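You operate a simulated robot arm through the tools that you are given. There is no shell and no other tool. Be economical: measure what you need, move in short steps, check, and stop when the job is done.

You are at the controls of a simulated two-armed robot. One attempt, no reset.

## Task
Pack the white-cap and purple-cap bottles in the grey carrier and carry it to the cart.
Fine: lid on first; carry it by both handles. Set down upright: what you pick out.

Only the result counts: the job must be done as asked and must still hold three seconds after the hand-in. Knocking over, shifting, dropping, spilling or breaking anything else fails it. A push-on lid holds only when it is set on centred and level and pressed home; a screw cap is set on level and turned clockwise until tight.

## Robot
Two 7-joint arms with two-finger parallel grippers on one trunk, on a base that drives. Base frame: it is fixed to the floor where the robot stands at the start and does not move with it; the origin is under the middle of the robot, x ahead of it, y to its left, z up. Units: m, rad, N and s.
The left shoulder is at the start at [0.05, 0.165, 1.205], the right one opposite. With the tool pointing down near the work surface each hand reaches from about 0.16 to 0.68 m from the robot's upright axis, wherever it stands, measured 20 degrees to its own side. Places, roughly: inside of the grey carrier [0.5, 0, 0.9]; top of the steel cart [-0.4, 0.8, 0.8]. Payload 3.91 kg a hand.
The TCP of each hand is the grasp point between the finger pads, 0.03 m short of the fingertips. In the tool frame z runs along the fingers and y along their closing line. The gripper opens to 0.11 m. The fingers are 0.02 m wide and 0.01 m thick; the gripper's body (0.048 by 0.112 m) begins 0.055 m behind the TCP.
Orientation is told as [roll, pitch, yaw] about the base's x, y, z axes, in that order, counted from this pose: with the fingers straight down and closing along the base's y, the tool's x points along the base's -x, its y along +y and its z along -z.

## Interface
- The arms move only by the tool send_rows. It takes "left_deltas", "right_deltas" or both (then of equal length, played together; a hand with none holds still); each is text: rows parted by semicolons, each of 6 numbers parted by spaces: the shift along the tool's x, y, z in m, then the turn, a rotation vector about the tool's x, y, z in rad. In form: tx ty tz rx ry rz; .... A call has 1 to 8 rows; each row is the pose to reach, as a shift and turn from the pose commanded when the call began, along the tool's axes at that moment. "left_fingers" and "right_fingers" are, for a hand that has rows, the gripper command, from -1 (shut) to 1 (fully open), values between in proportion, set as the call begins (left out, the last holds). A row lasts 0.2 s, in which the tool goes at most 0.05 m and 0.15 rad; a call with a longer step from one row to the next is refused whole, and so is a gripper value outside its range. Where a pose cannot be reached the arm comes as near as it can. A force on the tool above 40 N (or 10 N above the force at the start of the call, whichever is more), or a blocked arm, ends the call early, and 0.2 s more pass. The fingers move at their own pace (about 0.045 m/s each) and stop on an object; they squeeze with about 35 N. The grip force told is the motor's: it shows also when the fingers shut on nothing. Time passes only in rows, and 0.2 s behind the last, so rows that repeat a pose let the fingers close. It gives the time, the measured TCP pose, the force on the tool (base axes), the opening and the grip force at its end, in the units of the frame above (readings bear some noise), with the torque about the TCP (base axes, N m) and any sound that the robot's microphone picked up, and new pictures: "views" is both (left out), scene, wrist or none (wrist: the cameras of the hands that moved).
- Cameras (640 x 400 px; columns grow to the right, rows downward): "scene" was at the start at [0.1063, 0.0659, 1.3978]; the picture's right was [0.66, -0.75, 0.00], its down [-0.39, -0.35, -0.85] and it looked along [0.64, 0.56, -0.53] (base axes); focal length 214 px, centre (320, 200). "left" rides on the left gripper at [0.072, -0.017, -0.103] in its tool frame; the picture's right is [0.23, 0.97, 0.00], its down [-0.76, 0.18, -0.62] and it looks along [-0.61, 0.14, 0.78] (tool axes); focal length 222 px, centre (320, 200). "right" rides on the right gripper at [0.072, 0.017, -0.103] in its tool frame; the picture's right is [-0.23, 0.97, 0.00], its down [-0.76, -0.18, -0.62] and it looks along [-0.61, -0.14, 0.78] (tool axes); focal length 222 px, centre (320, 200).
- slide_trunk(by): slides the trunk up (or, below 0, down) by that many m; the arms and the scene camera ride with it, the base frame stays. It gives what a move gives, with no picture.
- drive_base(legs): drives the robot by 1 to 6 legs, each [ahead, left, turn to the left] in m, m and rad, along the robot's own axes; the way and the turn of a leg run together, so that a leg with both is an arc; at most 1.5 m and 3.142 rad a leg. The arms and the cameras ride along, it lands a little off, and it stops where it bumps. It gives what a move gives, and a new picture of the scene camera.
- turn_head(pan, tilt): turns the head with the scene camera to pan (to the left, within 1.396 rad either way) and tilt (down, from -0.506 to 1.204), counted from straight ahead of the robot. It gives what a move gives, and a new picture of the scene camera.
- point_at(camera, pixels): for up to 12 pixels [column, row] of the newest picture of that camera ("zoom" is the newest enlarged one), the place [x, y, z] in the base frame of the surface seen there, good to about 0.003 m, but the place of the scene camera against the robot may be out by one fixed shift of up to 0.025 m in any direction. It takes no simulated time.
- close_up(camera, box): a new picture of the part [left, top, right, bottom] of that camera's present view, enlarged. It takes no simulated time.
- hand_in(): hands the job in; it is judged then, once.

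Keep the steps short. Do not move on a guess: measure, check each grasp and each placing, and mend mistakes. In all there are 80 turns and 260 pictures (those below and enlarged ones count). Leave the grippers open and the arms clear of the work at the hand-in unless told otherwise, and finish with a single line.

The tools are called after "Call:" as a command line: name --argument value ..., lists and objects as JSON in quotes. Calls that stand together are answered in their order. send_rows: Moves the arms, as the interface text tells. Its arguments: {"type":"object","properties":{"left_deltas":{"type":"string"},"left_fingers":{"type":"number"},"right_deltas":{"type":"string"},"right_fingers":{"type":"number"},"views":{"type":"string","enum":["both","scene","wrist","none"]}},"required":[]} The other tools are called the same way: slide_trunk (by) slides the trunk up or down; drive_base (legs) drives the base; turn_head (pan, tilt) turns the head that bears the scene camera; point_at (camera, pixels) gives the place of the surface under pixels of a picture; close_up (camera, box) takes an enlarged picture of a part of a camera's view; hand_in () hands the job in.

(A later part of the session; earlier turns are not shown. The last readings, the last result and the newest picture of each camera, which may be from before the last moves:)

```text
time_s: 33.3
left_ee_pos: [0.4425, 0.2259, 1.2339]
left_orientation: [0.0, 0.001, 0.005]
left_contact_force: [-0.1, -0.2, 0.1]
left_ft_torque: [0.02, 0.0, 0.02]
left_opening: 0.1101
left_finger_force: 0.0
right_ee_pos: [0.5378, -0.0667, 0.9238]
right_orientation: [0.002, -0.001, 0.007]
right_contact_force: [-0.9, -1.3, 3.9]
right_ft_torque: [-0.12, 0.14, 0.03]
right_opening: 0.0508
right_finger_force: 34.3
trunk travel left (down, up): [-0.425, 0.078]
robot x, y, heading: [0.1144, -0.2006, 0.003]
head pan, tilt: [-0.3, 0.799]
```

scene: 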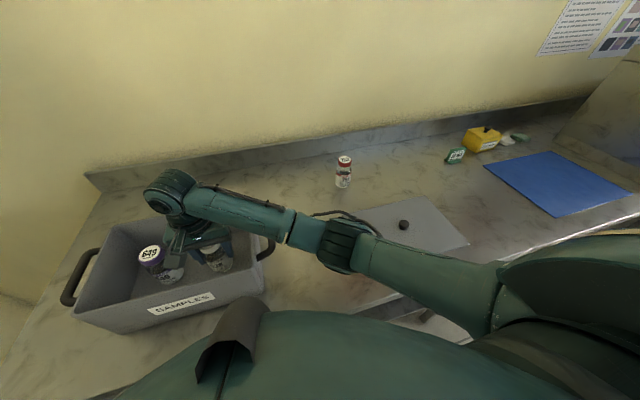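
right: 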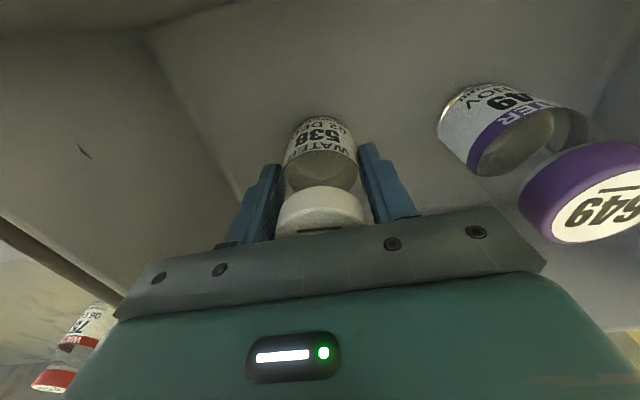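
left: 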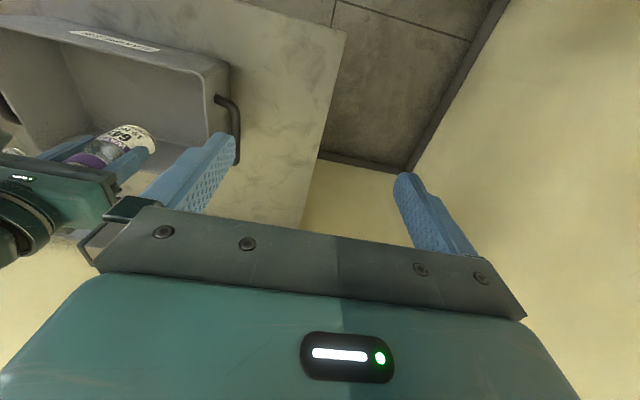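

Touching lightly (+4 N). I open to 0.08 m and rise.

Call:
send_rows --right_deltas "0 0 0 0 0 0; 0 0 0 0 0 0; 0 0 0 0 0 0; 0 0 0 0 0 0; 0 0 0 0 0 0" --right_fingers 0.4 --views "none"

Call:
send_rows --right_deltas "0 0 -0.02 0 0 0; 0 0 -0.06 0 0 0; 0 0 -0.10 0 0 0; 0 0 -0.15 0 0 0; 0 0 -0.19 0 0 0; 0 -0.05 -0.19 0 0 0; 0 -0.1 -0.19 0 0 0; 0 -0.15 -0.19 0 0 0" --right_fingers 0.4 --views "both"

```text
time_s: 34.5
left_ee_pos: [0.4424, 0.2258, 1.2351]
left_orientation: [-0.003, -0.001, 0.005]
left_contact_force: [0.3, 0.6, -0.1]
left_ft_torque: [-0.01, 0.05, 0.0]
left_opening: 0.11
left_finger_force: 0.0
right_ee_pos: [0.5391, -0.0665, 0.924]
right_orientation: [-0.002, 0.0, 0.005]
right_contact_force: [-0.2, 0.0, 1.0]
right_ft_torque: [0.0, 0.0, 0.03]
right_opening: 0.0771
right_finger_force: 0.0
trunk travel left (down, up): [-0.425, 0.078]
robot x, y, heading: [0.1197, -0.2011, 0.007]
head pan, tilt: [-0.3, 0.799]
```

```text
time_s: 36.3
left_ee_pos: [0.4411, 0.2251, 1.2347]
left_orientation: [0.0, 0.0, 0.005]
left_contact_force: [-0.6, 0.5, -0.2]
left_ft_torque: [0.05, 0.01, -0.02]
left_opening: 0.11
left_finger_force: 0.2
right_ee_pos: [0.538, -0.2176, 1.1141]
right_orientation: [0.004, 0.0, 0.008]
right_contact_force: [-0.5, -0.4, -0.4]
right_ft_torque: [0.03, 0.01, -0.01]
right_opening: 0.077
right_finger_force: 0.0
trunk travel left (down, up): [-0.425, 0.078]
robot x, y, heading: [0.1148, -0.202, 0.002]
head pan, tilt: [-0.3, 0.799]
```

scene: 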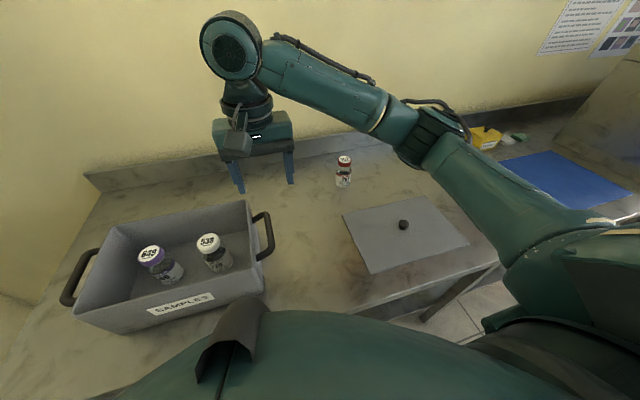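
right: 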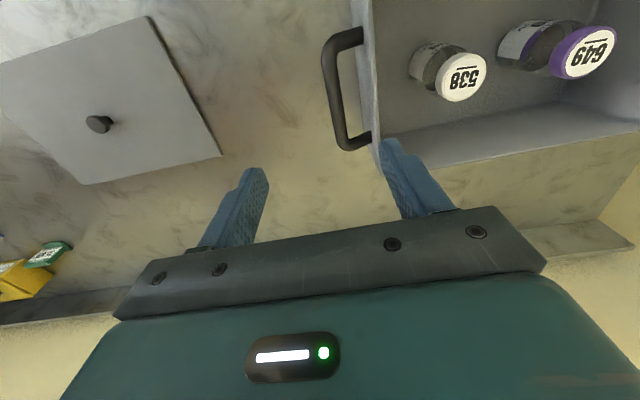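

Both bottles stand upright in the carrier. Now the lid: I move the right hand back-right to look at the lid and knob from about (0.44, −0.54).

Call:
send_rows --right_deltas "0.01 -0.045 0 0 0 0; 0.025 -0.09 0 0 0 0; 0.04 -0.135 0 0 0 0; 0.055 -0.18 0 0 0 0; 0.07 -0.225 0 0 0 0; 0.085 -0.27 0 0 0 0; 0.095 -0.31 0 0 0 0; 0.1 -0.33 0 0 0 0" --right_fingers 0.3 --views "both"

```text
time_s: 38.1
left_ee_pos: [0.4423, 0.2257, 1.2346]
left_orientation: [-0.003, 0.001, 0.007]
left_contact_force: [-0.7, 0.2, 0.2]
left_ft_torque: [-0.03, 0.01, -0.01]
left_opening: 0.1099
left_finger_force: 0.0
right_ee_pos: [0.4401, -0.5484, 1.1117]
right_orientation: [0.001, -0.002, 0.007]
right_contact_force: [-0.3, 0.8, -0.2]
right_ft_torque: [0.01, -0.03, -0.03]
right_opening: 0.0716
right_finger_force: 0.1
trunk travel left (down, up): [-0.425, 0.078]
robot x, y, heading: [0.1187, -0.2025, 0.005]
head pan, tilt: [-0.3, 0.799]
```

scene: 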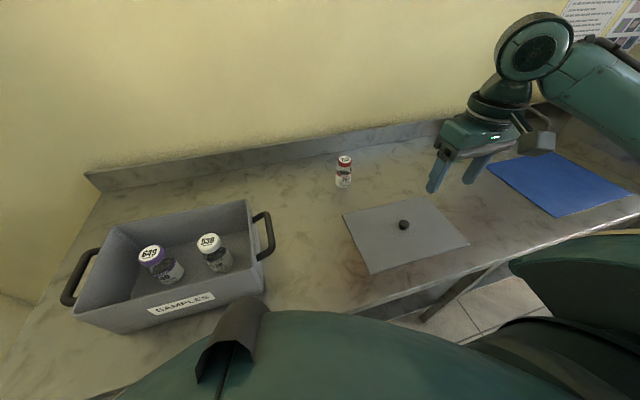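
right: 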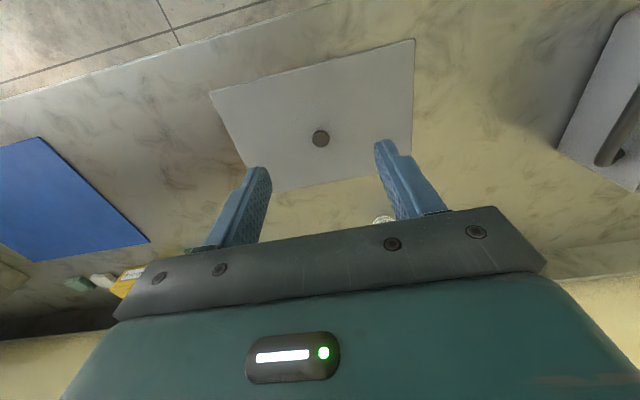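

Call:
close_up --camera "right" --box '[200, 20, 440, 170]'

Call:
point_at --camera "right" --pixels '[[320, 138], [313, 139], [328, 138], [320, 131], [320, 146], [211, 92], [413, 40], [411, 150], [245, 165], [275, 190], [250, 120], [380, 80]]'

```text
2.67 times, centred on (320, 95) of right
```

zoom: 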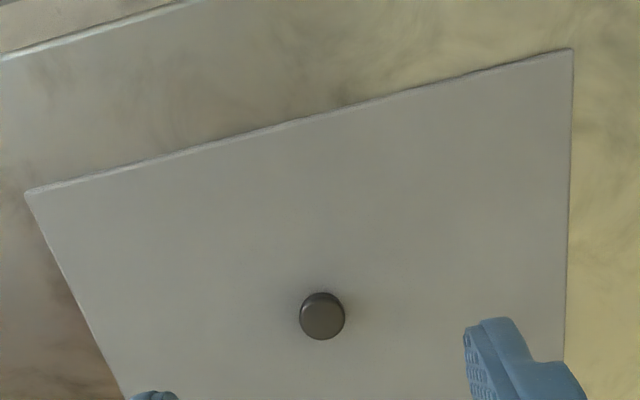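

```text
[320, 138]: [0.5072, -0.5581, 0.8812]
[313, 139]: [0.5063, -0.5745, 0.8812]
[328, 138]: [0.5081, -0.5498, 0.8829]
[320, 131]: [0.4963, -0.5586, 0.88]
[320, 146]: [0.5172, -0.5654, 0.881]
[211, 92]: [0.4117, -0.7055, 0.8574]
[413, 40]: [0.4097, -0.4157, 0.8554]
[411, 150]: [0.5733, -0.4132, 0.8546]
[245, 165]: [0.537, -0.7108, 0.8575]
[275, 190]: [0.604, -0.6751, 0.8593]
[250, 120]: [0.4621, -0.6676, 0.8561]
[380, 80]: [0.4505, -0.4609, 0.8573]
```

Knob centre ≈ (0.508, −0.561), top 0.881; lid top 0.857, lid about 0.196 × 0.294 m. I move above the knob and then down near it.

Call:
send_rows --right_deltas "-0.03 -0.006 0.03 0 0 0; -0.06 -0.0115 0.06 0 0 0.003; -0.068 -0.0125 0.1 0 0 0.006; -0.068 -0.0125 0.14 0 0 0.006; -0.068 -0.0125 0.17 0 0 0.006; -0.068 -0.0125 0.17 0 0 0.006" --right_fingers 0.1 --views "both"

```text
time_s: 39.5
left_ee_pos: [0.4411, 0.2249, 1.2337]
left_orientation: [-0.001, 0.0, 0.007]
left_contact_force: [0.1, 1.1, -0.2]
left_ft_torque: [0.03, 0.01, -0.01]
left_opening: 0.1101
left_finger_force: 0.0
right_ee_pos: [0.5092, -0.5592, 0.9427]
right_orientation: [-0.001, -0.001, 0.0]
right_contact_force: [0.3, -0.2, -0.2]
right_ft_torque: [-0.02, 0.02, -0.03]
right_opening: 0.0605
right_finger_force: 0.0
trunk travel left (down, up): [-0.425, 0.078]
robot x, y, heading: [0.1118, -0.1992, 0.009]
head pan, tilt: [-0.3, 0.799]
```

scene: 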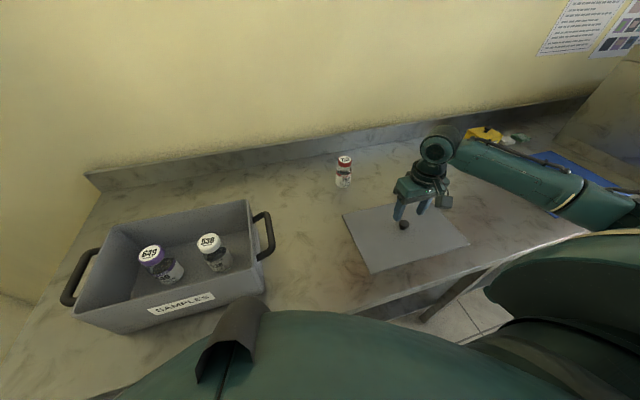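
right: 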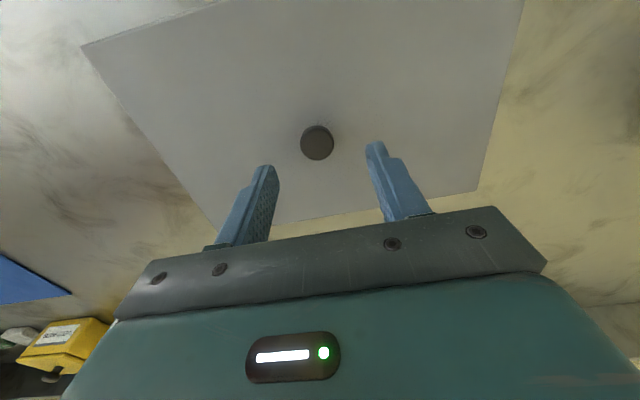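

Call:
point_at --camera "right" --pixels '[[317, 143], [301, 143], [333, 143], [317, 127], [317, 160], [84, 48], [217, 232], [470, 192], [520, 5]]'

```text
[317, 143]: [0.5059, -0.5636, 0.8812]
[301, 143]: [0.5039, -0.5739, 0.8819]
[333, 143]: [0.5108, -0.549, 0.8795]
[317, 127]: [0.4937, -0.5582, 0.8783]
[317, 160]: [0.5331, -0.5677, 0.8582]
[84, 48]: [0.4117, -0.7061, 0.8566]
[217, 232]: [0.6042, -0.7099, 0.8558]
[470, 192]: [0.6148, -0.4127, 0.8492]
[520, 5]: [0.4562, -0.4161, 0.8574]
```

Knob centre (0.508, −0.562). I shift 2.5 mm, descend to TCP 0.891 (tips just above the lid) and close.

Call:
send_rows --right_deltas "0 -0.0025 0.025 0 0 0; 0 -0.0025 0.042 0 0 0; 0 -0.0025 0.0515 0 0 0; 0 -0.0025 0.0515 0 0 0" --right_fingers 0.1 --views "none"

Call:
send_rows --right_deltas "0 0 0 0 0 0; 0 0 0 0 0 0; 0 0 0 0 0 0; 0 0 0 0 0 0; 0 0 0 0 0 0" --right_fingers -1 --views "wrist"

```text
time_s: 40.5
left_ee_pos: [0.4425, 0.2263, 1.2346]
left_orientation: [-0.002, 0.002, 0.005]
left_contact_force: [0.1, -0.5, 0.0]
left_ft_torque: [0.02, 0.04, -0.02]
left_opening: 0.1101
left_finger_force: 0.1
right_ee_pos: [0.5089, -0.5623, 0.8907]
right_orientation: [0.001, 0.0, -0.001]
right_contact_force: [1.0, -0.2, -0.2]
right_ft_torque: [-0.01, 0.01, -0.04]
right_opening: 0.0606
right_finger_force: 0.0
trunk travel left (down, up): [-0.425, 0.078]
robot x, y, heading: [0.1152, -0.2022, 0.005]
head pan, tilt: [-0.3, 0.799]
```

```text
time_s: 41.7
left_ee_pos: [0.4414, 0.2264, 1.234]
left_orientation: [-0.001, 0.0, 0.007]
left_contact_force: [0.3, 0.7, 0.1]
left_ft_torque: [0.01, -0.03, 0.03]
left_opening: 0.11
left_finger_force: 0.1
right_ee_pos: [0.5091, -0.5617, 0.8914]
right_orientation: [-0.001, 0.001, 0.0]
right_contact_force: [-0.2, -0.6, -0.4]
right_ft_torque: [0.01, -0.02, -0.01]
right_opening: 0.0269
right_finger_force: 35.2
trunk travel left (down, up): [-0.425, 0.078]
robot x, y, heading: [0.1135, -0.2022, 0.002]
head pan, tilt: [-0.3, 0.799]
```

right: 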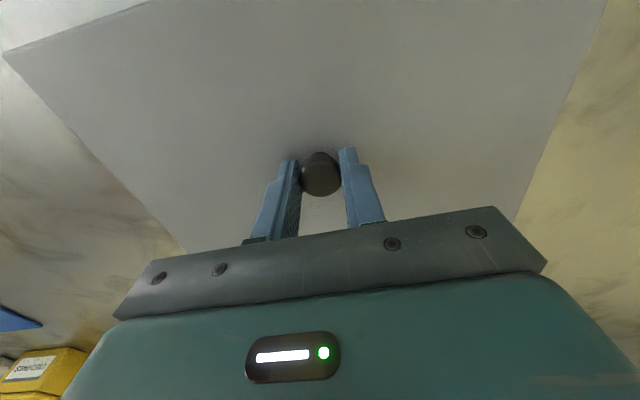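

Knob gripped (27 mm, 35 N). I lift 0.2 m and check.

Call:
send_rows --right_deltas "0 0 -0.02 0 0 0; 0 0 -0.05 0 0 0; 0 0 -0.09 0 0 0; 0 0 -0.13 0 0 0; 0 0 -0.17 0 0 0; 0 0 -0.2 0 0 0" --views "both"

```text
time_s: 43.1
left_ee_pos: [0.4422, 0.2261, 1.2337]
left_orientation: [-0.002, 0.0, 0.008]
left_contact_force: [0.7, -0.2, -0.5]
left_ft_torque: [0.04, -0.02, 0.02]
left_opening: 0.11
left_finger_force: 0.0
right_ee_pos: [0.508, -0.563, 1.0905]
right_orientation: [0.0, -0.002, -0.001]
right_contact_force: [0.0, 0.1, -0.9]
right_ft_torque: [0.04, 0.01, 0.0]
right_opening: 0.0268
right_finger_force: 35.2
trunk travel left (down, up): [-0.425, 0.078]
robot x, y, heading: [0.1152, -0.202, 0.002]
head pan, tilt: [-0.3, 0.799]
```

scene: 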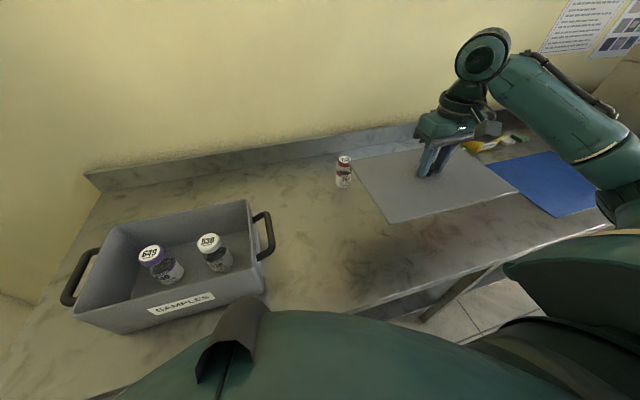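
right: 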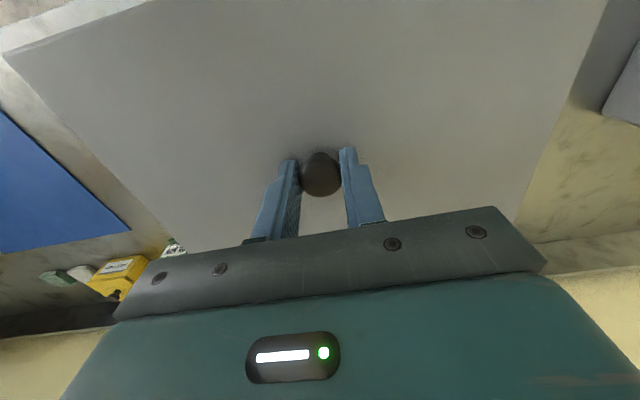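

Lid hangs level. Before covering the carrier, I get its exact rim corners with the left wrist camera.

Call:
close_up --camera "left" --box '[0, 0, 320, 200]'

Call:
close_up --camera "scene" --box '[40, 180, 296, 340]'

```text
2.00 times, centred on (160, 100) of left
```

zoom: 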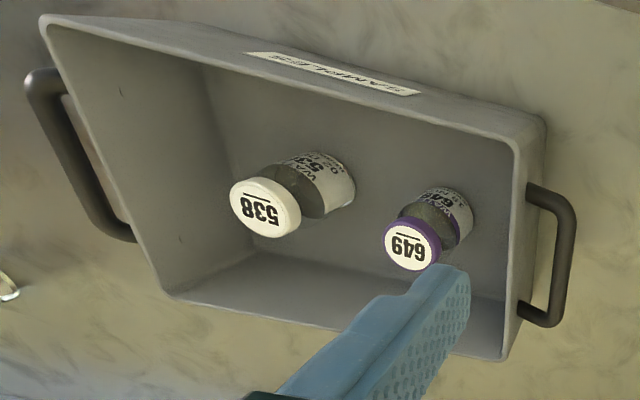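

```text
2.50 times, centred on (168, 260) of scene
```

zoom: 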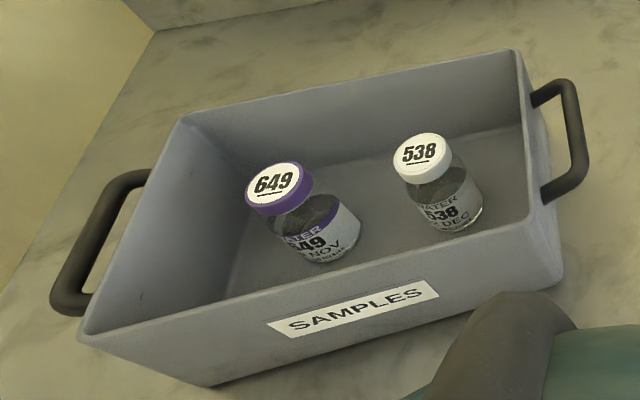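

Call:
point_at --camera "left" --pixels '[[21.5, 9.5], [258, 72], [252, 177], [87, 148], [140, 38], [255, 120], [170, 163], [54, 80], [20, 8], [259, 70]]'

Call:
point_at --camera "scene" --pixels '[[74, 313], [113, 228], [246, 201], [262, 290], [180, 213], [160, 292], [92, 270], [255, 245]]'

```text
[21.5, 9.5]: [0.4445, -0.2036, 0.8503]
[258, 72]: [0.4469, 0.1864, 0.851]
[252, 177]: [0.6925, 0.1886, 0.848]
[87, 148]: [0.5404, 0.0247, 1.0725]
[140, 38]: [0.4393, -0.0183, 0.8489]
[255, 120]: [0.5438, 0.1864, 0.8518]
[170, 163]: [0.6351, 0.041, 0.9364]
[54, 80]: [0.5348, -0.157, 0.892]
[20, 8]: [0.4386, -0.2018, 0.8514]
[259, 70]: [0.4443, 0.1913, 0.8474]
```

```text
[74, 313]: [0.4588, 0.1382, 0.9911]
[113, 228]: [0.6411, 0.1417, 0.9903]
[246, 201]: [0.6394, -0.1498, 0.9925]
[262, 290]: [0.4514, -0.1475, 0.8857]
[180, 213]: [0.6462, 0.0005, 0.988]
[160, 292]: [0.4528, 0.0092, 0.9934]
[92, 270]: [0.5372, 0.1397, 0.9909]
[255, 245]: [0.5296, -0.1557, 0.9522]
```

The left points used an old picture; I redo the close-up and measure in the zoom.

Call:
close_up --camera "left" --box '[0, 0, 320, 200]'

Call:
point_at --camera "zoom" --pixels '[[43, 18], [46, 22], [515, 144], [510, 144], [502, 357], [172, 295], [280, 80], [400, 114], [512, 250], [508, 300], [230, 308], [110, 170]]'

```text
2.00 times, centred on (160, 100) of left
```

zoom: 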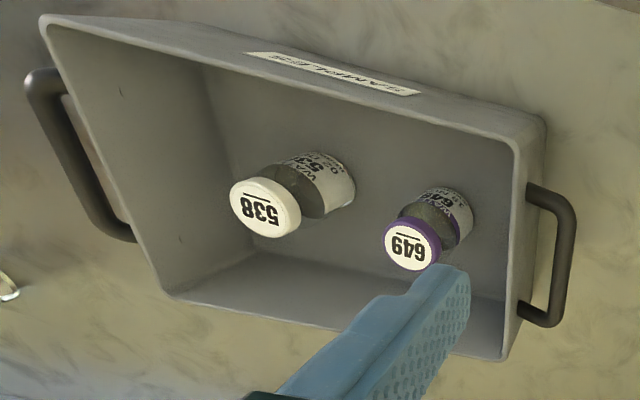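

```text
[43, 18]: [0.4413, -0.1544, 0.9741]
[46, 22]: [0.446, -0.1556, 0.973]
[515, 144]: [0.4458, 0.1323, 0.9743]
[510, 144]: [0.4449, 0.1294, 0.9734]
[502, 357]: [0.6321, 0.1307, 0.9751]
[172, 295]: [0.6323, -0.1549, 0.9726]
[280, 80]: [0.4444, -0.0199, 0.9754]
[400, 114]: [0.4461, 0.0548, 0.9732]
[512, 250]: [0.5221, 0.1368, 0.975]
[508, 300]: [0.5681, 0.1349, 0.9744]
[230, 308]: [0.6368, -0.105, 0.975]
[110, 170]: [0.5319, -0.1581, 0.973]
```

Rim centre ≈ (0.539, −0.0115), top 0.974. Now I measure the held lid's edges against the hand.

Call:
point_at --camera "right" --pixels '[[6, 54], [100, 19], [600, 8], [560, 100], [518, 212], [180, 247], [100, 155], [60, 110], [320, 100], [420, 150], [200, 150]]'

Call:
point_at --camera "scene" --pixels '[[356, 157], [390, 221], [516, 193], [372, 188], [450, 208]]'

```text
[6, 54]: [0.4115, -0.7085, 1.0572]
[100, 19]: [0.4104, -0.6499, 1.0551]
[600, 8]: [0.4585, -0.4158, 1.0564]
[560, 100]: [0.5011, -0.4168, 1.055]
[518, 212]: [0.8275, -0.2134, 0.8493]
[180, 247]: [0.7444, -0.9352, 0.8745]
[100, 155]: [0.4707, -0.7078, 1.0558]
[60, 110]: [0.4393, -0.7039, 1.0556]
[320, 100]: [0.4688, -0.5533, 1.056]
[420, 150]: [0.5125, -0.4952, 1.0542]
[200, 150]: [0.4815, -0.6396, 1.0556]
```

```text
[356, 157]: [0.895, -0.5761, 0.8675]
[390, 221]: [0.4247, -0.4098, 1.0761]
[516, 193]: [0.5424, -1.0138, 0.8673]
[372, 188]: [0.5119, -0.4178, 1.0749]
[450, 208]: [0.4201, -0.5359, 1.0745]
```

Lid is level and centred on the hand. I carry it left over the carrier (target 0.539, −0.0115) at this height, withdrawing the left hand somewhat.

Call:
send_rows --right_deltas "0 0.04 0 0 0 0; 0 0.08 0 0 0 0; 0 0.12 0 0 0 0; -0.005 0.16 0 0 0 0; -0.01 0.2 0 0 0 0; -0.015 0.24 0 0 0 0; -0.02 0.28 0 0 0 0; -0.025 0.32 0 0 0 0" --left_deltas "0.02 0.01 -0.01 0 0 0; 0.04 0.02 -0.02 0 0 0; 0.06 0.03 -0.03 0 0 0; 0.08 0.04 -0.04 0 0 0; 0.1 0.05 -0.05 0 0 0; 0.1 0.05 -0.05 0 0 0; 0.1 0.05 -0.05 0 0 0; 0.1 0.05 -0.05 0 0 0" --views "none"

Call:
send_rows --right_deltas "-0.002 0.04 0 0 0 0; -0.004 0.08 0 0 0 0; -0.006 0.12 0 0 0 0; -0.006 0.16 0 0 0 0; -0.006 0.2 0 0 0 0; -0.006 0.2315 0 0 0 0; -0.006 0.2315 0 0 0 0" --views "both"

```text
time_s: 44.9
left_ee_pos: [0.4489, 0.2307, 1.2503]
left_orientation: [-0.001, 0.0, 0.007]
left_contact_force: [0.0, 0.4, -0.6]
left_ft_torque: [0.0, 0.0, 0.01]
left_opening: 0.1099
left_finger_force: 0.0
left hand out of reach, approached as far as the arm can: row 1, 2, 3, 4, 5, 6, 7, 8
right_ee_pos: [0.5351, -0.2409, 1.0917]
right_orientation: [0.0, 0.0, 0.0]
right_contact_force: [0.6, 0.2, -2.4]
right_ft_torque: [0.0, -0.02, -0.02]
right_opening: 0.027
right_finger_force: 34.8
trunk travel left (down, up): [-0.425, 0.078]
robot x, y, heading: [0.1158, -0.2055, 0.007]
head pan, tilt: [-0.3, 0.799]
```

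```text
time_s: 46.5
left_ee_pos: [0.4493, 0.2307, 1.2497]
left_orientation: [0.0, 0.001, 0.005]
left_contact_force: [0.0, -0.1, 0.1]
left_ft_torque: [0.03, -0.01, 0.01]
left_opening: 0.1099
left_finger_force: 0.0
right_ee_pos: [0.5415, -0.0102, 1.0924]
right_orientation: [0.002, 0.0, -0.001]
right_contact_force: [-0.6, 0.4, -2.0]
right_ft_torque: [-0.02, 0.03, 0.01]
right_opening: 0.0268
right_finger_force: 35.2
trunk travel left (down, up): [-0.425, 0.078]
robot x, y, heading: [0.112, -0.2032, 0.01]
head pan, tilt: [-0.3, 0.799]
```

scene: 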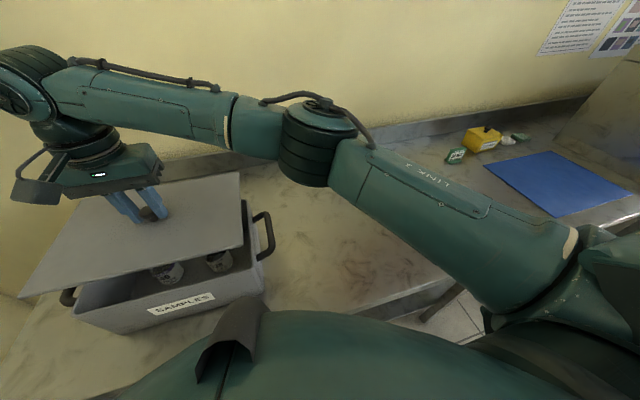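
right: 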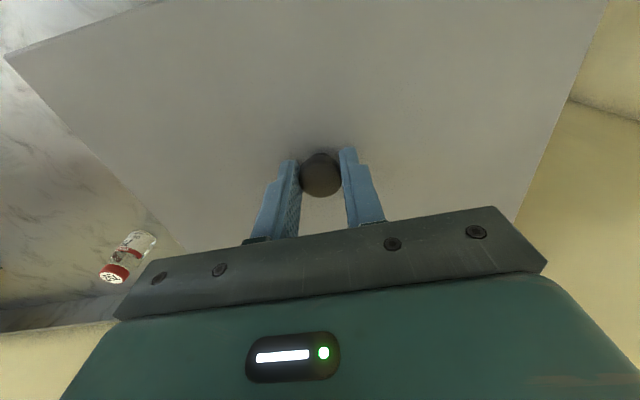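

Over the carrier. I trim 2 mm and lower to about 5 mm above the rim, then check the alignment.

Call:
send_rows --right_deltas "0.0025 -0.0013 0.02 0 0 0; 0.0025 -0.0013 0.04 0 0 0; 0.0025 -0.0013 0.06 0 0 0; 0.0025 -0.0013 0.07 0 0 0; 0.0025 -0.0013 0.07 0 0 0" --views "both"

Call:
close_up --camera "scene" --box '[40, 180, 296, 340]'

Call:
close_up --camera "left" --box '[0, 0, 320, 200]'

```text
time_s: 47.7
left_ee_pos: [0.4485, 0.2305, 1.25]
left_orientation: [-0.004, -0.001, 0.005]
left_contact_force: [0.3, 0.5, 0.4]
left_ft_torque: [-0.04, 0.0, 0.03]
left_opening: 0.1101
left_finger_force: 0.0
right_ee_pos: [0.5379, -0.0115, 1.0208]
right_orientation: [0.003, 0.0, 0.001]
right_contact_force: [-0.7, 0.6, -1.2]
right_ft_torque: [0.0, 0.01, 0.05]
right_opening: 0.0266
right_finger_force: 35.6
trunk travel left (down, up): [-0.425, 0.078]
robot x, y, heading: [0.1158, -0.2017, 0.01]
head pan, tilt: [-0.3, 0.799]
```

scene: 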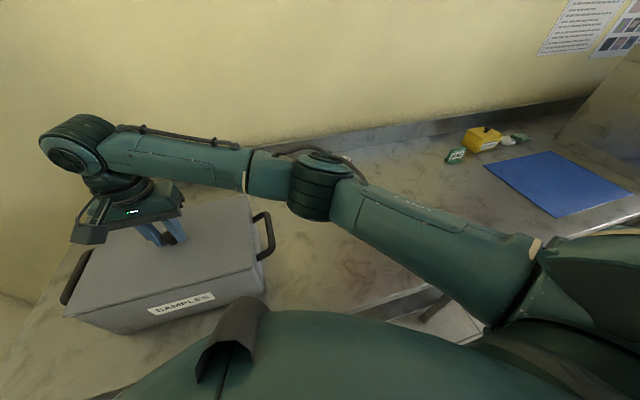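
right: 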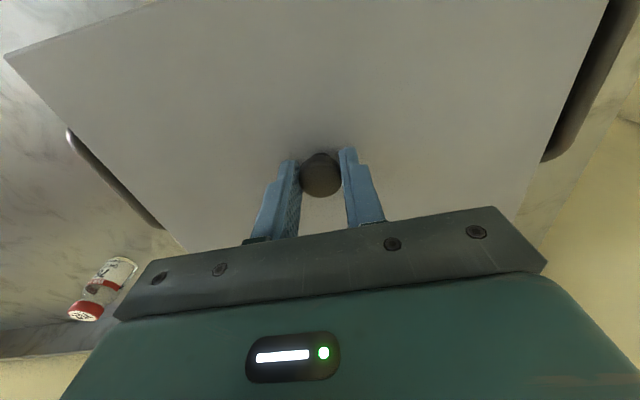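

```text
2.50 times, centred on (168, 260) of scene
```

zoom: 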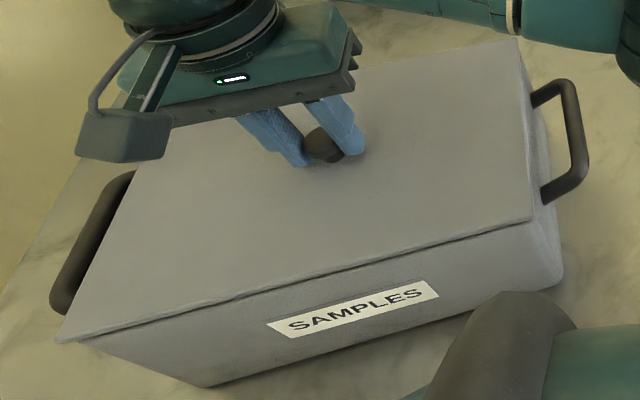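

```text
2.00 times, centred on (160, 100) of left
```

zoom: 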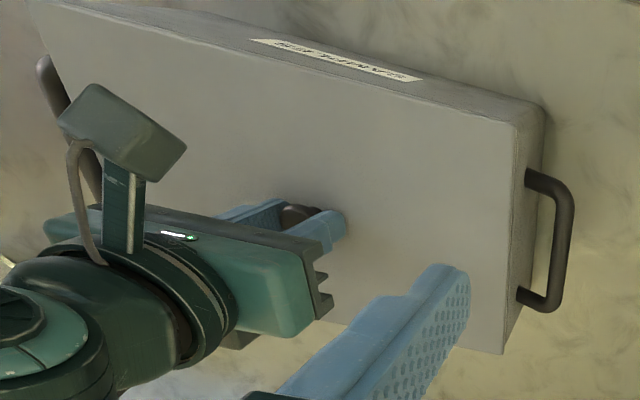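

Call:
point_at --camera "zoom" --pixels '[[511, 124], [400, 95], [200, 42], [50, 5], [500, 348], [507, 240], [440, 338], [518, 200]]'

Call:
point_at --camera "right" --pixels '[[8, 54], [100, 20], [560, 95], [100, 155], [66, 130], [585, 90], [60, 115], [575, 70]]'

```text
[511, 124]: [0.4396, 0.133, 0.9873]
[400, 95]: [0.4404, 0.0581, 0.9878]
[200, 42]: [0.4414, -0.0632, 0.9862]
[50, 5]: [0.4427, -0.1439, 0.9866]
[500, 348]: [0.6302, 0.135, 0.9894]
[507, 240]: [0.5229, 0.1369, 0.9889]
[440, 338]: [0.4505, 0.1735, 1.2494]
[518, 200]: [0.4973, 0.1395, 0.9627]
```

```text
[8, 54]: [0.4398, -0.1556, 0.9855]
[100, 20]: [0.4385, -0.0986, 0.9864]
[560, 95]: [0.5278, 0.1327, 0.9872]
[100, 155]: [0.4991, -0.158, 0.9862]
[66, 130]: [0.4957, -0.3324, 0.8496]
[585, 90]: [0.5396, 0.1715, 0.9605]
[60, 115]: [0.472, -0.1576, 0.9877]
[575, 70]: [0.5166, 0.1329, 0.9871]
```

Lid edges match the rim within 1–2 mm. I trim 1 mm, level by 0.004 rad, and lower slowly until it meets the rim and presses.

Call:
send_rows --right_deltas "-0.001 0 0.001 0.004 0 0; -0.001 0 0.003 0.004 0 0; -0.001 0 0.005 0.004 0 0; -0.001 0 0.006 0.004 0 0; -0.001 0 0.007 0.004 0 0; -0.001 0 0.008 0.004 0 0; -0.001 0 0.009 0.004 0 0" --views "none"

Call:
close_up --camera "scene" --box '[40, 180, 296, 340]'

```text
time_s: 49.3
left_ee_pos: [0.448, 0.2293, 1.2522]
left_orientation: [-0.001, 0.0, 0.005]
left_contact_force: [0.1, -1.4, -0.1]
left_ft_torque: [0.0, 0.0, 0.01]
left_opening: 0.11
left_finger_force: 0.1
right_ee_pos: [0.5375, -0.0121, 1.0167]
right_orientation: [0.0, -0.01, 0.004]
right_contact_force: [-4.6, -3.7, 13.2]
right_ft_torque: [-0.16, 0.12, -0.09]
right_opening: 0.027
right_finger_force: 34.7
trunk travel left (down, up): [-0.425, 0.078]
robot x, y, heading: [0.1143, -0.2011, 0.005]
head pan, tilt: [-0.3, 0.799]
heard: snap
stopped in row 7 (right hand): the force on the tool passed its limit at 40 N (the readings are from after the stop); the commanded pose is now the measured one
```

```text
2.50 times, centred on (168, 260) of scene
```

zoom: 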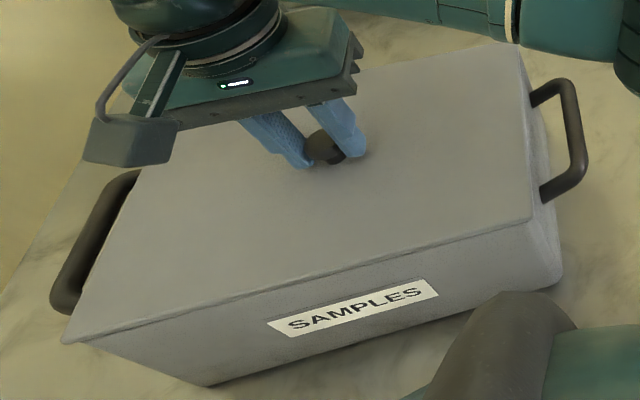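

A snap was heard: the lid is home. I release the knob and rise.

Call:
send_rows --right_deltas "0 0 0 0 0 0; 0 0 0 0 0 0; 0 0 0 0 0 0; 0 0 0 0 0 0; 0 0 -0.03 0 0 0; 0 0 -0.07 0 0 0; 0 0 -0.11 0 0 0; 0 -0.04 -0.13 0 0 0" --right_fingers 0.1 --views "both"

Call:
close_up --camera "scene" --box '[40, 180, 296, 340]'

Call:
point_at --camera "scene" --pixels '[[68, 315], [112, 232], [244, 203], [250, 264], [160, 290], [180, 217], [92, 272], [246, 230]]'

```text
time_s: 51.1
left_ee_pos: [0.4489, 0.2286, 1.251]
left_orientation: [0.0, 0.0, 0.004]
left_contact_force: [-0.1, -0.3, -0.3]
left_ft_torque: [0.02, 0.0, 0.01]
left_opening: 0.1097
left_finger_force: 0.0
right_ee_pos: [0.54, -0.0529, 1.1459]
right_orientation: [0.003, -0.005, 0.0]
right_contact_force: [1.0, 0.1, 0.4]
right_ft_torque: [0.01, 0.0, -0.02]
right_opening: 0.0607
right_finger_force: 0.0
trunk travel left (down, up): [-0.425, 0.078]
robot x, y, heading: [0.1149, -0.2039, 0.007]
head pan, tilt: [-0.3, 0.799]
```

scene: 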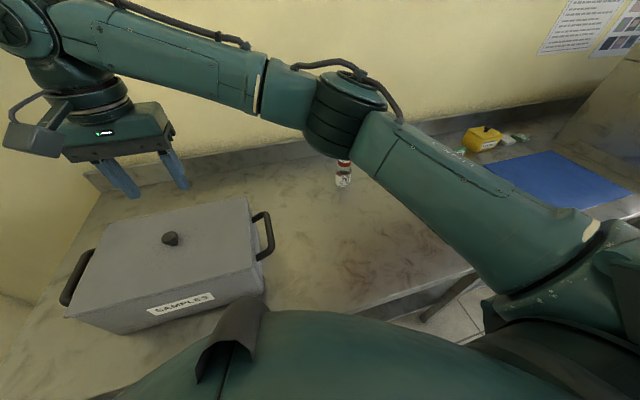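
right: 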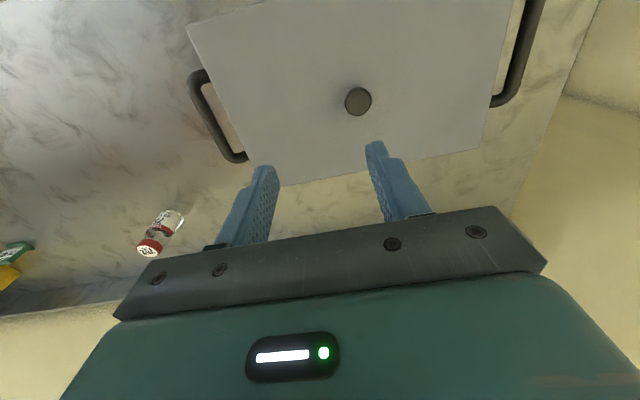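

```text
2.50 times, centred on (168, 260) of scene
```

zoom: 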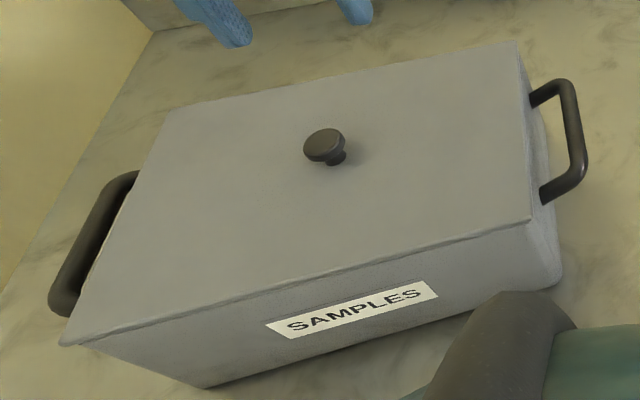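

```text
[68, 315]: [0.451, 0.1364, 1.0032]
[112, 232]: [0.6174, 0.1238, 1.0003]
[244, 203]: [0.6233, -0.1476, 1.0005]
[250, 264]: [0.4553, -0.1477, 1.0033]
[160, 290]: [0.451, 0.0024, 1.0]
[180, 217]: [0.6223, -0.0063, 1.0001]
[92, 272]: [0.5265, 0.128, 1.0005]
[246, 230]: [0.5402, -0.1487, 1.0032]
```

Call:
point_at --camera "right" --pixels '[[195, 28], [240, 120], [285, 178], [475, 145], [500, 40], [340, 30], [340, 150], [195, 80], [232, 157], [530, 40], [500, 102], [212, 125]]'

```text
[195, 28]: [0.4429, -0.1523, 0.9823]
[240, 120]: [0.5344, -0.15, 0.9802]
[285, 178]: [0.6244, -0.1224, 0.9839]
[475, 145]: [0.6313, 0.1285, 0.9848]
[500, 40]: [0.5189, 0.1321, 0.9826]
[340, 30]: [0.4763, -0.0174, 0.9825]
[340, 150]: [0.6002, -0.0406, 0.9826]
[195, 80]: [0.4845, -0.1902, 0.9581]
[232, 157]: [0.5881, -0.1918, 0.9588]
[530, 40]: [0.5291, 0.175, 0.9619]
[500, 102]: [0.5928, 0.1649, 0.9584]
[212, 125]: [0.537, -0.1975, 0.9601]
```

Lid sits evenly at 0.9825 all round. Handle bars: right (0.538, −0.197), left (0.538, +0.176), top 0.960. I move the right hand aside, then back off the bench and drive left to stand centred on the carrier.

Call:
send_rows --right_deltas "0 -0.045 -0.01 0 0 0; 0 -0.09 -0.02 0 0 0; 0 -0.135 -0.03 0 0 0; 0 -0.18 -0.03 0 0 0; 0 -0.22 -0.03 0 0 0; 0 -0.26 -0.03 0 0 0" --right_fingers -0.1 --left_deltas "0 0 0 0 0 0; 0 0 0 0 0 0; 0 0 0 0 0 0; 0 0 0 0 0 0; 0 0 0 0 0 0; 0 0 0 0 0 0" --left_fingers -0.1 --views "none"

Call:
drive_base --legs '[[-0.03, 0, 0], [0, 0.19, 0]]'

```text
time_s: 52.5
left_ee_pos: [0.4492, 0.2287, 1.2513]
left_orientation: [-0.001, -0.001, 0.005]
left_contact_force: [-0.2, 0.1, 1.2]
left_ft_torque: [0.01, -0.01, 0.02]
left_opening: 0.0496
left_finger_force: 0.1
right_ee_pos: [0.5399, -0.3128, 1.1751]
right_orientation: [0.003, -0.007, 0.002]
right_contact_force: [0.3, 0.1, 0.5]
right_ft_torque: [0.01, -0.01, 0.01]
right_opening: 0.0496
right_finger_force: 0.2
trunk travel left (down, up): [-0.425, 0.078]
robot x, y, heading: [0.111, -0.2018, 0.003]
head pan, tilt: [-0.3, 0.799]
```

```text
time_s: 55.3
left_ee_pos: [0.4191, 0.4198, 1.2495]
left_orientation: [-0.001, 0.0, 0.004]
left_contact_force: [0.3, -0.5, -0.4]
left_ft_torque: [0.01, 0.01, -0.01]
left_opening: 0.0497
left_finger_force: 0.0
right_ee_pos: [0.5084, -0.1228, 1.1753]
right_orientation: [0.002, -0.007, 0.002]
right_contact_force: [-0.3, 0.7, 0.0]
right_ft_torque: [0.0, 0.0, 0.01]
right_opening: 0.0493
right_finger_force: 0.0
trunk travel left (down, up): [-0.425, 0.078]
robot x, y, heading: [0.0872, -0.0129, 0.011]
head pan, tilt: [-0.3, 0.799]
```

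scene: 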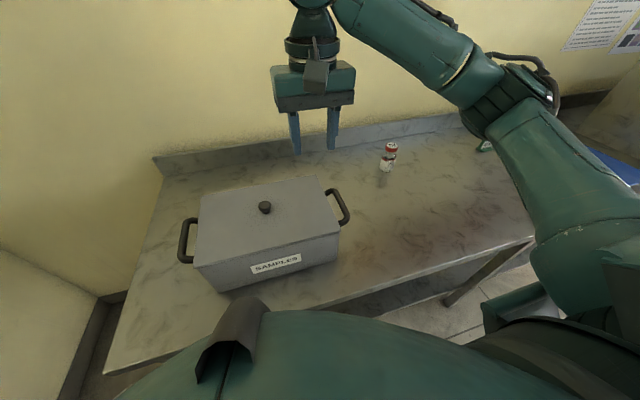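

Centred now. Before gripping, I look left-back at the cart with the head.

Call:
turn_head --pan 1.396 --tilt 0.6

Call:
point_at --camera "scene" --pixels '[[100, 270], [40, 290], [150, 220], [30, 330], [170, 300], [250, 200], [10, 240], [60, 235], [290, 200]]'

```text
time_s: 57.0
left_ee_pos: [0.4171, 0.4197, 1.251]
left_orientation: [-0.003, 0.001, 0.005]
left_contact_force: [0.2, -0.3, 0.4]
left_ft_torque: [-0.01, 0.0, 0.04]
left_opening: 0.0497
left_finger_force: 0.2
right_ee_pos: [0.5073, -0.1224, 1.1746]
right_orientation: [0.001, -0.007, 0.001]
right_contact_force: [0.3, -0.5, -0.2]
right_ft_torque: [-0.03, -0.01, 0.01]
right_opening: 0.0497
right_finger_force: 0.0
trunk travel left (down, up): [-0.425, 0.078]
robot x, y, heading: [0.0852, -0.0129, 0.005]
head pan, tilt: [1.396, 0.6]
```

scene: 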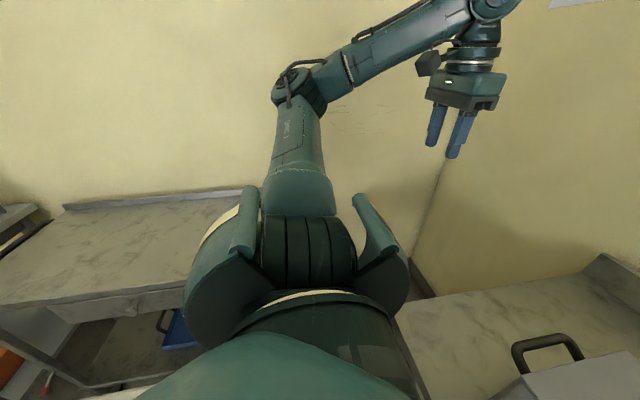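

```text
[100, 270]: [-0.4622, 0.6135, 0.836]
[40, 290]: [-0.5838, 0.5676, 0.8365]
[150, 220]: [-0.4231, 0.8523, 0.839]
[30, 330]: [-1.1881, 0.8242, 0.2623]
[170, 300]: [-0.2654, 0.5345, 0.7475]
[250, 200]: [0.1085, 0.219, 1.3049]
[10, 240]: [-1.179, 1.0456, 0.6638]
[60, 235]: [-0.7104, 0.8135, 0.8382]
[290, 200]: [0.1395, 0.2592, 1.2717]
```

A surface spans about x −0.75…?, y 0.53–0.95, z ≈ 0.82. I'll look at it well when turned. Now both hands to above the handle bars.

Call:
send_rows --left_deltas "-0.015 -0.035 0.015 0 0 0; -0.03 -0.07 0.03 0 0 0; -0.045 -0.105 0.045 0 0 0; -0.06 -0.14 0.06 0 0 0; -0.08 -0.175 0.075 0 0 0; -0.1 -0.21 0.09 0 0 0; -0.12 -0.244 0.105 0 0 0.005; -0.12 -0.244 0.15 0 0 0.005" --right_deltas "-0.005 -0.01 0 0 0 0; -0.01 -0.02 0 0 0 0; -0.015 -0.035 0 0 0 0; -0.02 -0.05 0 0 0 0; -0.025 -0.06 0.02 0 0.007 0; -0.03 -0.0745 0.04 0 0.007 0; -0.03 -0.0745 0.06 0 0.007 0; -0.03 -0.0745 0.08 0 0.007 0" --views "wrist"

Call:
turn_head --pan 0.0 --tilt 0.8

```text
time_s: 58.8
left_ee_pos: [0.5414, 0.1763, 1.1008]
left_orientation: [-0.001, 0.001, 0.001]
left_contact_force: [-0.3, -0.5, 0.2]
left_ft_torque: [-0.02, 0.01, 0.0]
left_opening: 0.0494
left_finger_force: 0.0
right_ee_pos: [0.5391, -0.1967, 1.0947]
right_orientation: [0.001, 0.001, -0.001]
right_contact_force: [-0.2, 0.2, 0.1]
right_ft_torque: [-0.02, 0.01, -0.03]
right_opening: 0.0494
right_finger_force: 0.1
trunk travel left (down, up): [-0.425, 0.078]
robot x, y, heading: [0.0829, -0.0164, 0.004]
head pan, tilt: [1.396, 0.6]
```

right: 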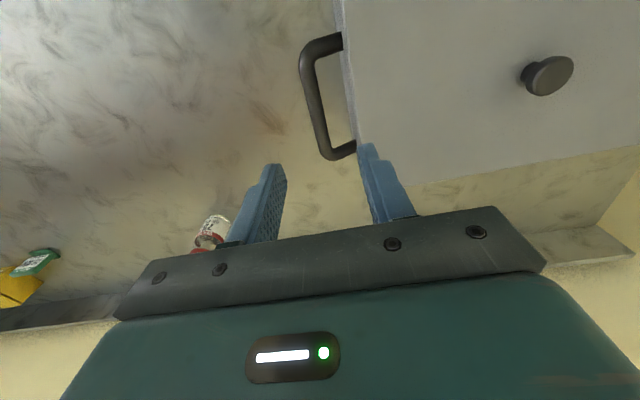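
left: 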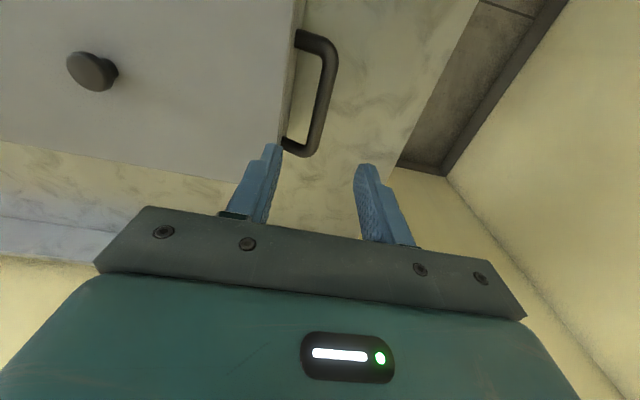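

```text
time_s: 60.3
left_ee_pos: [0.5403, 0.1758, 1.0994]
left_orientation: [-0.002, 0.001, 0.0]
left_contact_force: [0.3, 0.4, 0.0]
left_ft_torque: [-0.01, -0.03, 0.02]
left_opening: 0.0492
left_finger_force: 0.0
right_ee_pos: [0.5388, -0.1974, 1.0946]
right_orientation: [0.0, 0.0, -0.001]
right_contact_force: [-0.1, -0.3, -0.2]
right_ft_torque: [0.02, 0.0, 0.0]
right_opening: 0.0494
right_finger_force: 0.1
trunk travel left (down, up): [-0.425, 0.078]
robot x, y, heading: [0.0807, -0.0151, 0.004]
head pan, tilt: [0.0, 0.799]
```

scene: 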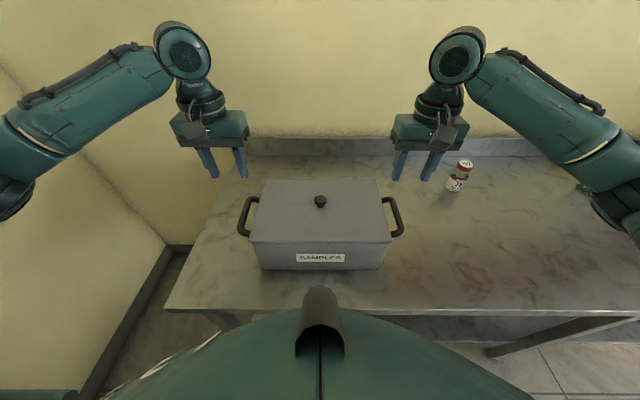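

Call:
point_at --camera "right" --pixels '[[303, 70], [311, 105], [320, 140], [316, 105], [345, 80], [352, 115]]'

Call:
point_at --camera "left" --pixels '[[333, 60], [325, 100], [315, 140], [320, 100], [292, 60], [286, 100]]'

```text
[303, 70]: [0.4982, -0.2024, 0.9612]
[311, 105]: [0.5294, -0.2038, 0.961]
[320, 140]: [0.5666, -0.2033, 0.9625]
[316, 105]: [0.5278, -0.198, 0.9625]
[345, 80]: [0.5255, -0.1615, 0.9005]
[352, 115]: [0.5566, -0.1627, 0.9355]
```

```text
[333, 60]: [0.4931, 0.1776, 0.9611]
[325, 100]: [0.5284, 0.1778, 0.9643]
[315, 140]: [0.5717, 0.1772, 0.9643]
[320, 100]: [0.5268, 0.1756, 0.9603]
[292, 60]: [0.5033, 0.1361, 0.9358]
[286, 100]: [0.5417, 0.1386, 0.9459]
```

Bar lines: right y ≈ −0.200, left y ≈ +0.177, top 0.962. I narrow the fingers to 0.042 m and lower both hands to TCP 0.958.

Call:
send_rows --left_deltas "0.001 0.0012 0.0 0 0 0; 0.001 0.0012 0.03 0 0 0; 0.001 0.0012 0.06 0 0 0; 0.001 0.0012 0.09 0 0 0; 0.001 0.0012 0.115 0 0 0; 0.001 0.0012 0.13 0 0 0; 0.001 0.0012 0.1415 0 0 0; 0.001 0.0012 0.1415 0 0 0" --right_deltas "0 -0.0028 0.0 0 0 0; 0 -0.0028 0.03 0 0 0; 0 -0.0028 0.06 0 0 0; 0 -0.0028 0.09 0 0 0; 0 -0.0028 0.112 0 0 0; 0 -0.0028 0.127 0 0 0; 0 -0.0028 0.137 0 0 0; 0 -0.0028 0.137 0 0 0" --left_fingers -0.24 --right_fingers -0.24 --views "both"

```text
time_s: 62.1
left_ee_pos: [0.5379, 0.1753, 0.9586]
left_orientation: [-0.002, 0.001, -0.001]
left_contact_force: [0.0, -0.3, 0.8]
left_ft_torque: [0.03, 0.0, -0.01]
left_opening: 0.0418
left_finger_force: 0.0
right_ee_pos: [0.5375, -0.1989, 0.9583]
right_orientation: [0.002, 0.003, 0.001]
right_contact_force: [-0.5, -0.1, 0.1]
right_ft_torque: [0.04, -0.03, 0.0]
right_opening: 0.042
right_finger_force: 0.0
trunk travel left (down, up): [-0.425, 0.078]
robot x, y, heading: [0.0827, -0.0135, 0.0]
head pan, tilt: [0.0, 0.799]
```

scene: 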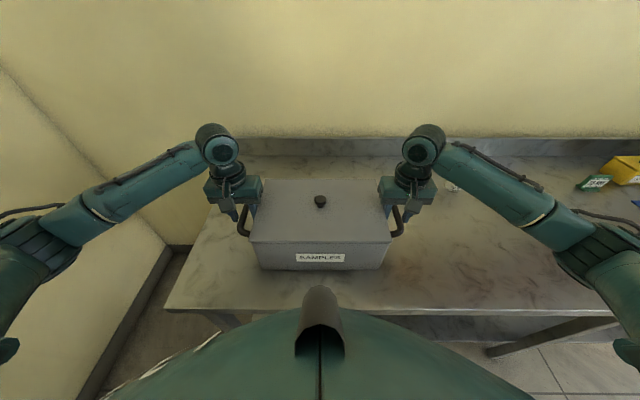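
right: 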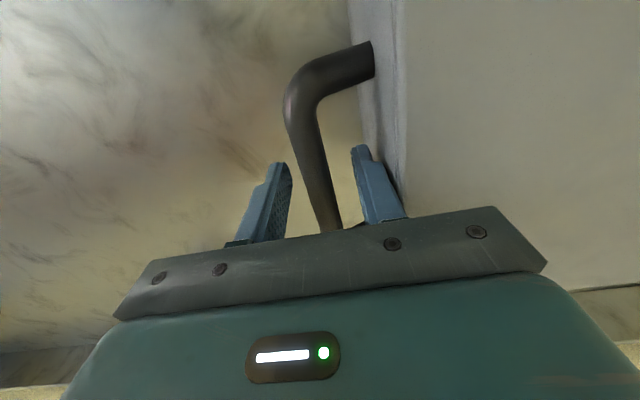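
left: 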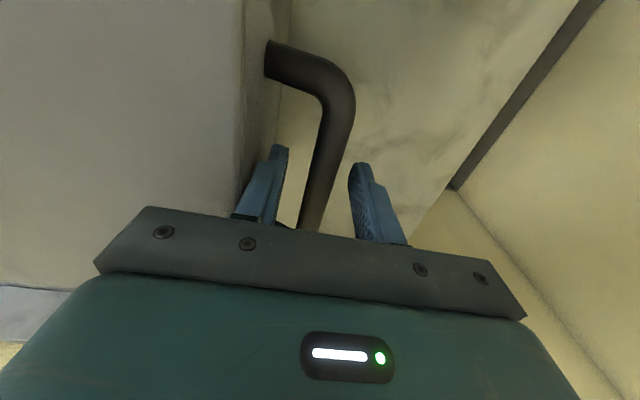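

Both bars lie between the fingers. I close both hands.

Call:
send_rows --left_deltas "0 0 0 0 0 0; 0 0 0 0 0 0; 0 0 0 0 0 0; 0 0 0 0 0 0" --right_deltas "0 0 0 0 0 0; 0 0 0 0 0 0; 0 0 0 0 0 0; 0 0 0 0 0 0" --left_fingers -1 --right_fingers -1 --views "none"

```text
time_s: 63.1
left_ee_pos: [0.5372, 0.1757, 0.9595]
left_orientation: [0.0, 0.001, 0.001]
left_contact_force: [0.4, 0.2, 0.9]
left_ft_torque: [-0.02, -0.14, 0.01]
left_opening: 0.0159
left_finger_force: 35.1
right_ee_pos: [0.5387, -0.1981, 0.9572]
right_orientation: [0.002, -0.001, -0.001]
right_contact_force: [-1.1, -2.2, -0.3]
right_ft_torque: [-0.01, 0.02, 0.05]
right_opening: 0.0155
right_finger_force: 35.7
trunk travel left (down, up): [-0.425, 0.078]
robot x, y, heading: [0.0824, -0.0116, 0.007]
head pan, tilt: [0.0, 0.799]
```

Both bars held (16 mm, 35 N). I lift 0.03 m together slowly, then check.

Call:
send_rows --left_deltas "0 0 -0.005 0 0 0; 0 0 -0.01 0 0 0; 0 0 -0.02 0 0 0; 0 0 -0.03 0 0 0; 0 0 -0.03 0 0 0" --right_deltas "0 0 -0.005 0 0 0; 0 0 -0.01 0 0 0; 0 0 -0.02 0 0 0; 0 0 -0.03 0 0 0; 0 0 -0.03 0 0 0" --views "scene"

```text
time_s: 64.3
left_ee_pos: [0.5381, 0.1781, 0.9892]
left_orientation: [0.0, 0.0, 0.001]
left_contact_force: [0.5, 0.6, -5.3]
left_ft_torque: [0.01, -0.02, 0.18]
left_opening: 0.0157
left_finger_force: 34.6
right_ee_pos: [0.5393, -0.1996, 0.9884]
right_orientation: [0.002, 0.001, 0.001]
right_contact_force: [-0.7, -0.1, -4.9]
right_ft_torque: [-0.02, 0.05, 0.08]
right_opening: 0.0156
right_finger_force: 34.8
trunk travel left (down, up): [-0.425, 0.078]
robot x, y, heading: [0.0837, -0.0134, 0.007]
head pan, tilt: [0.0, 0.799]
```

scene: 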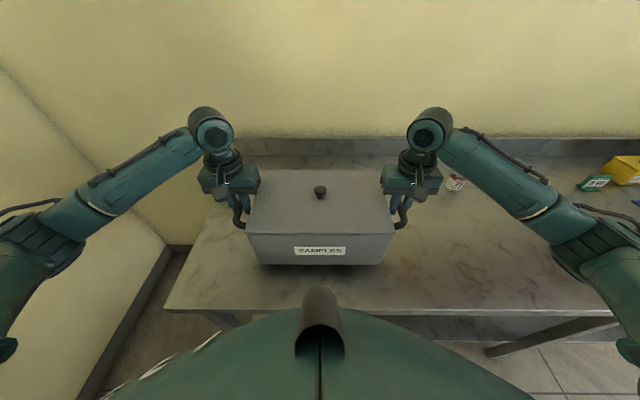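

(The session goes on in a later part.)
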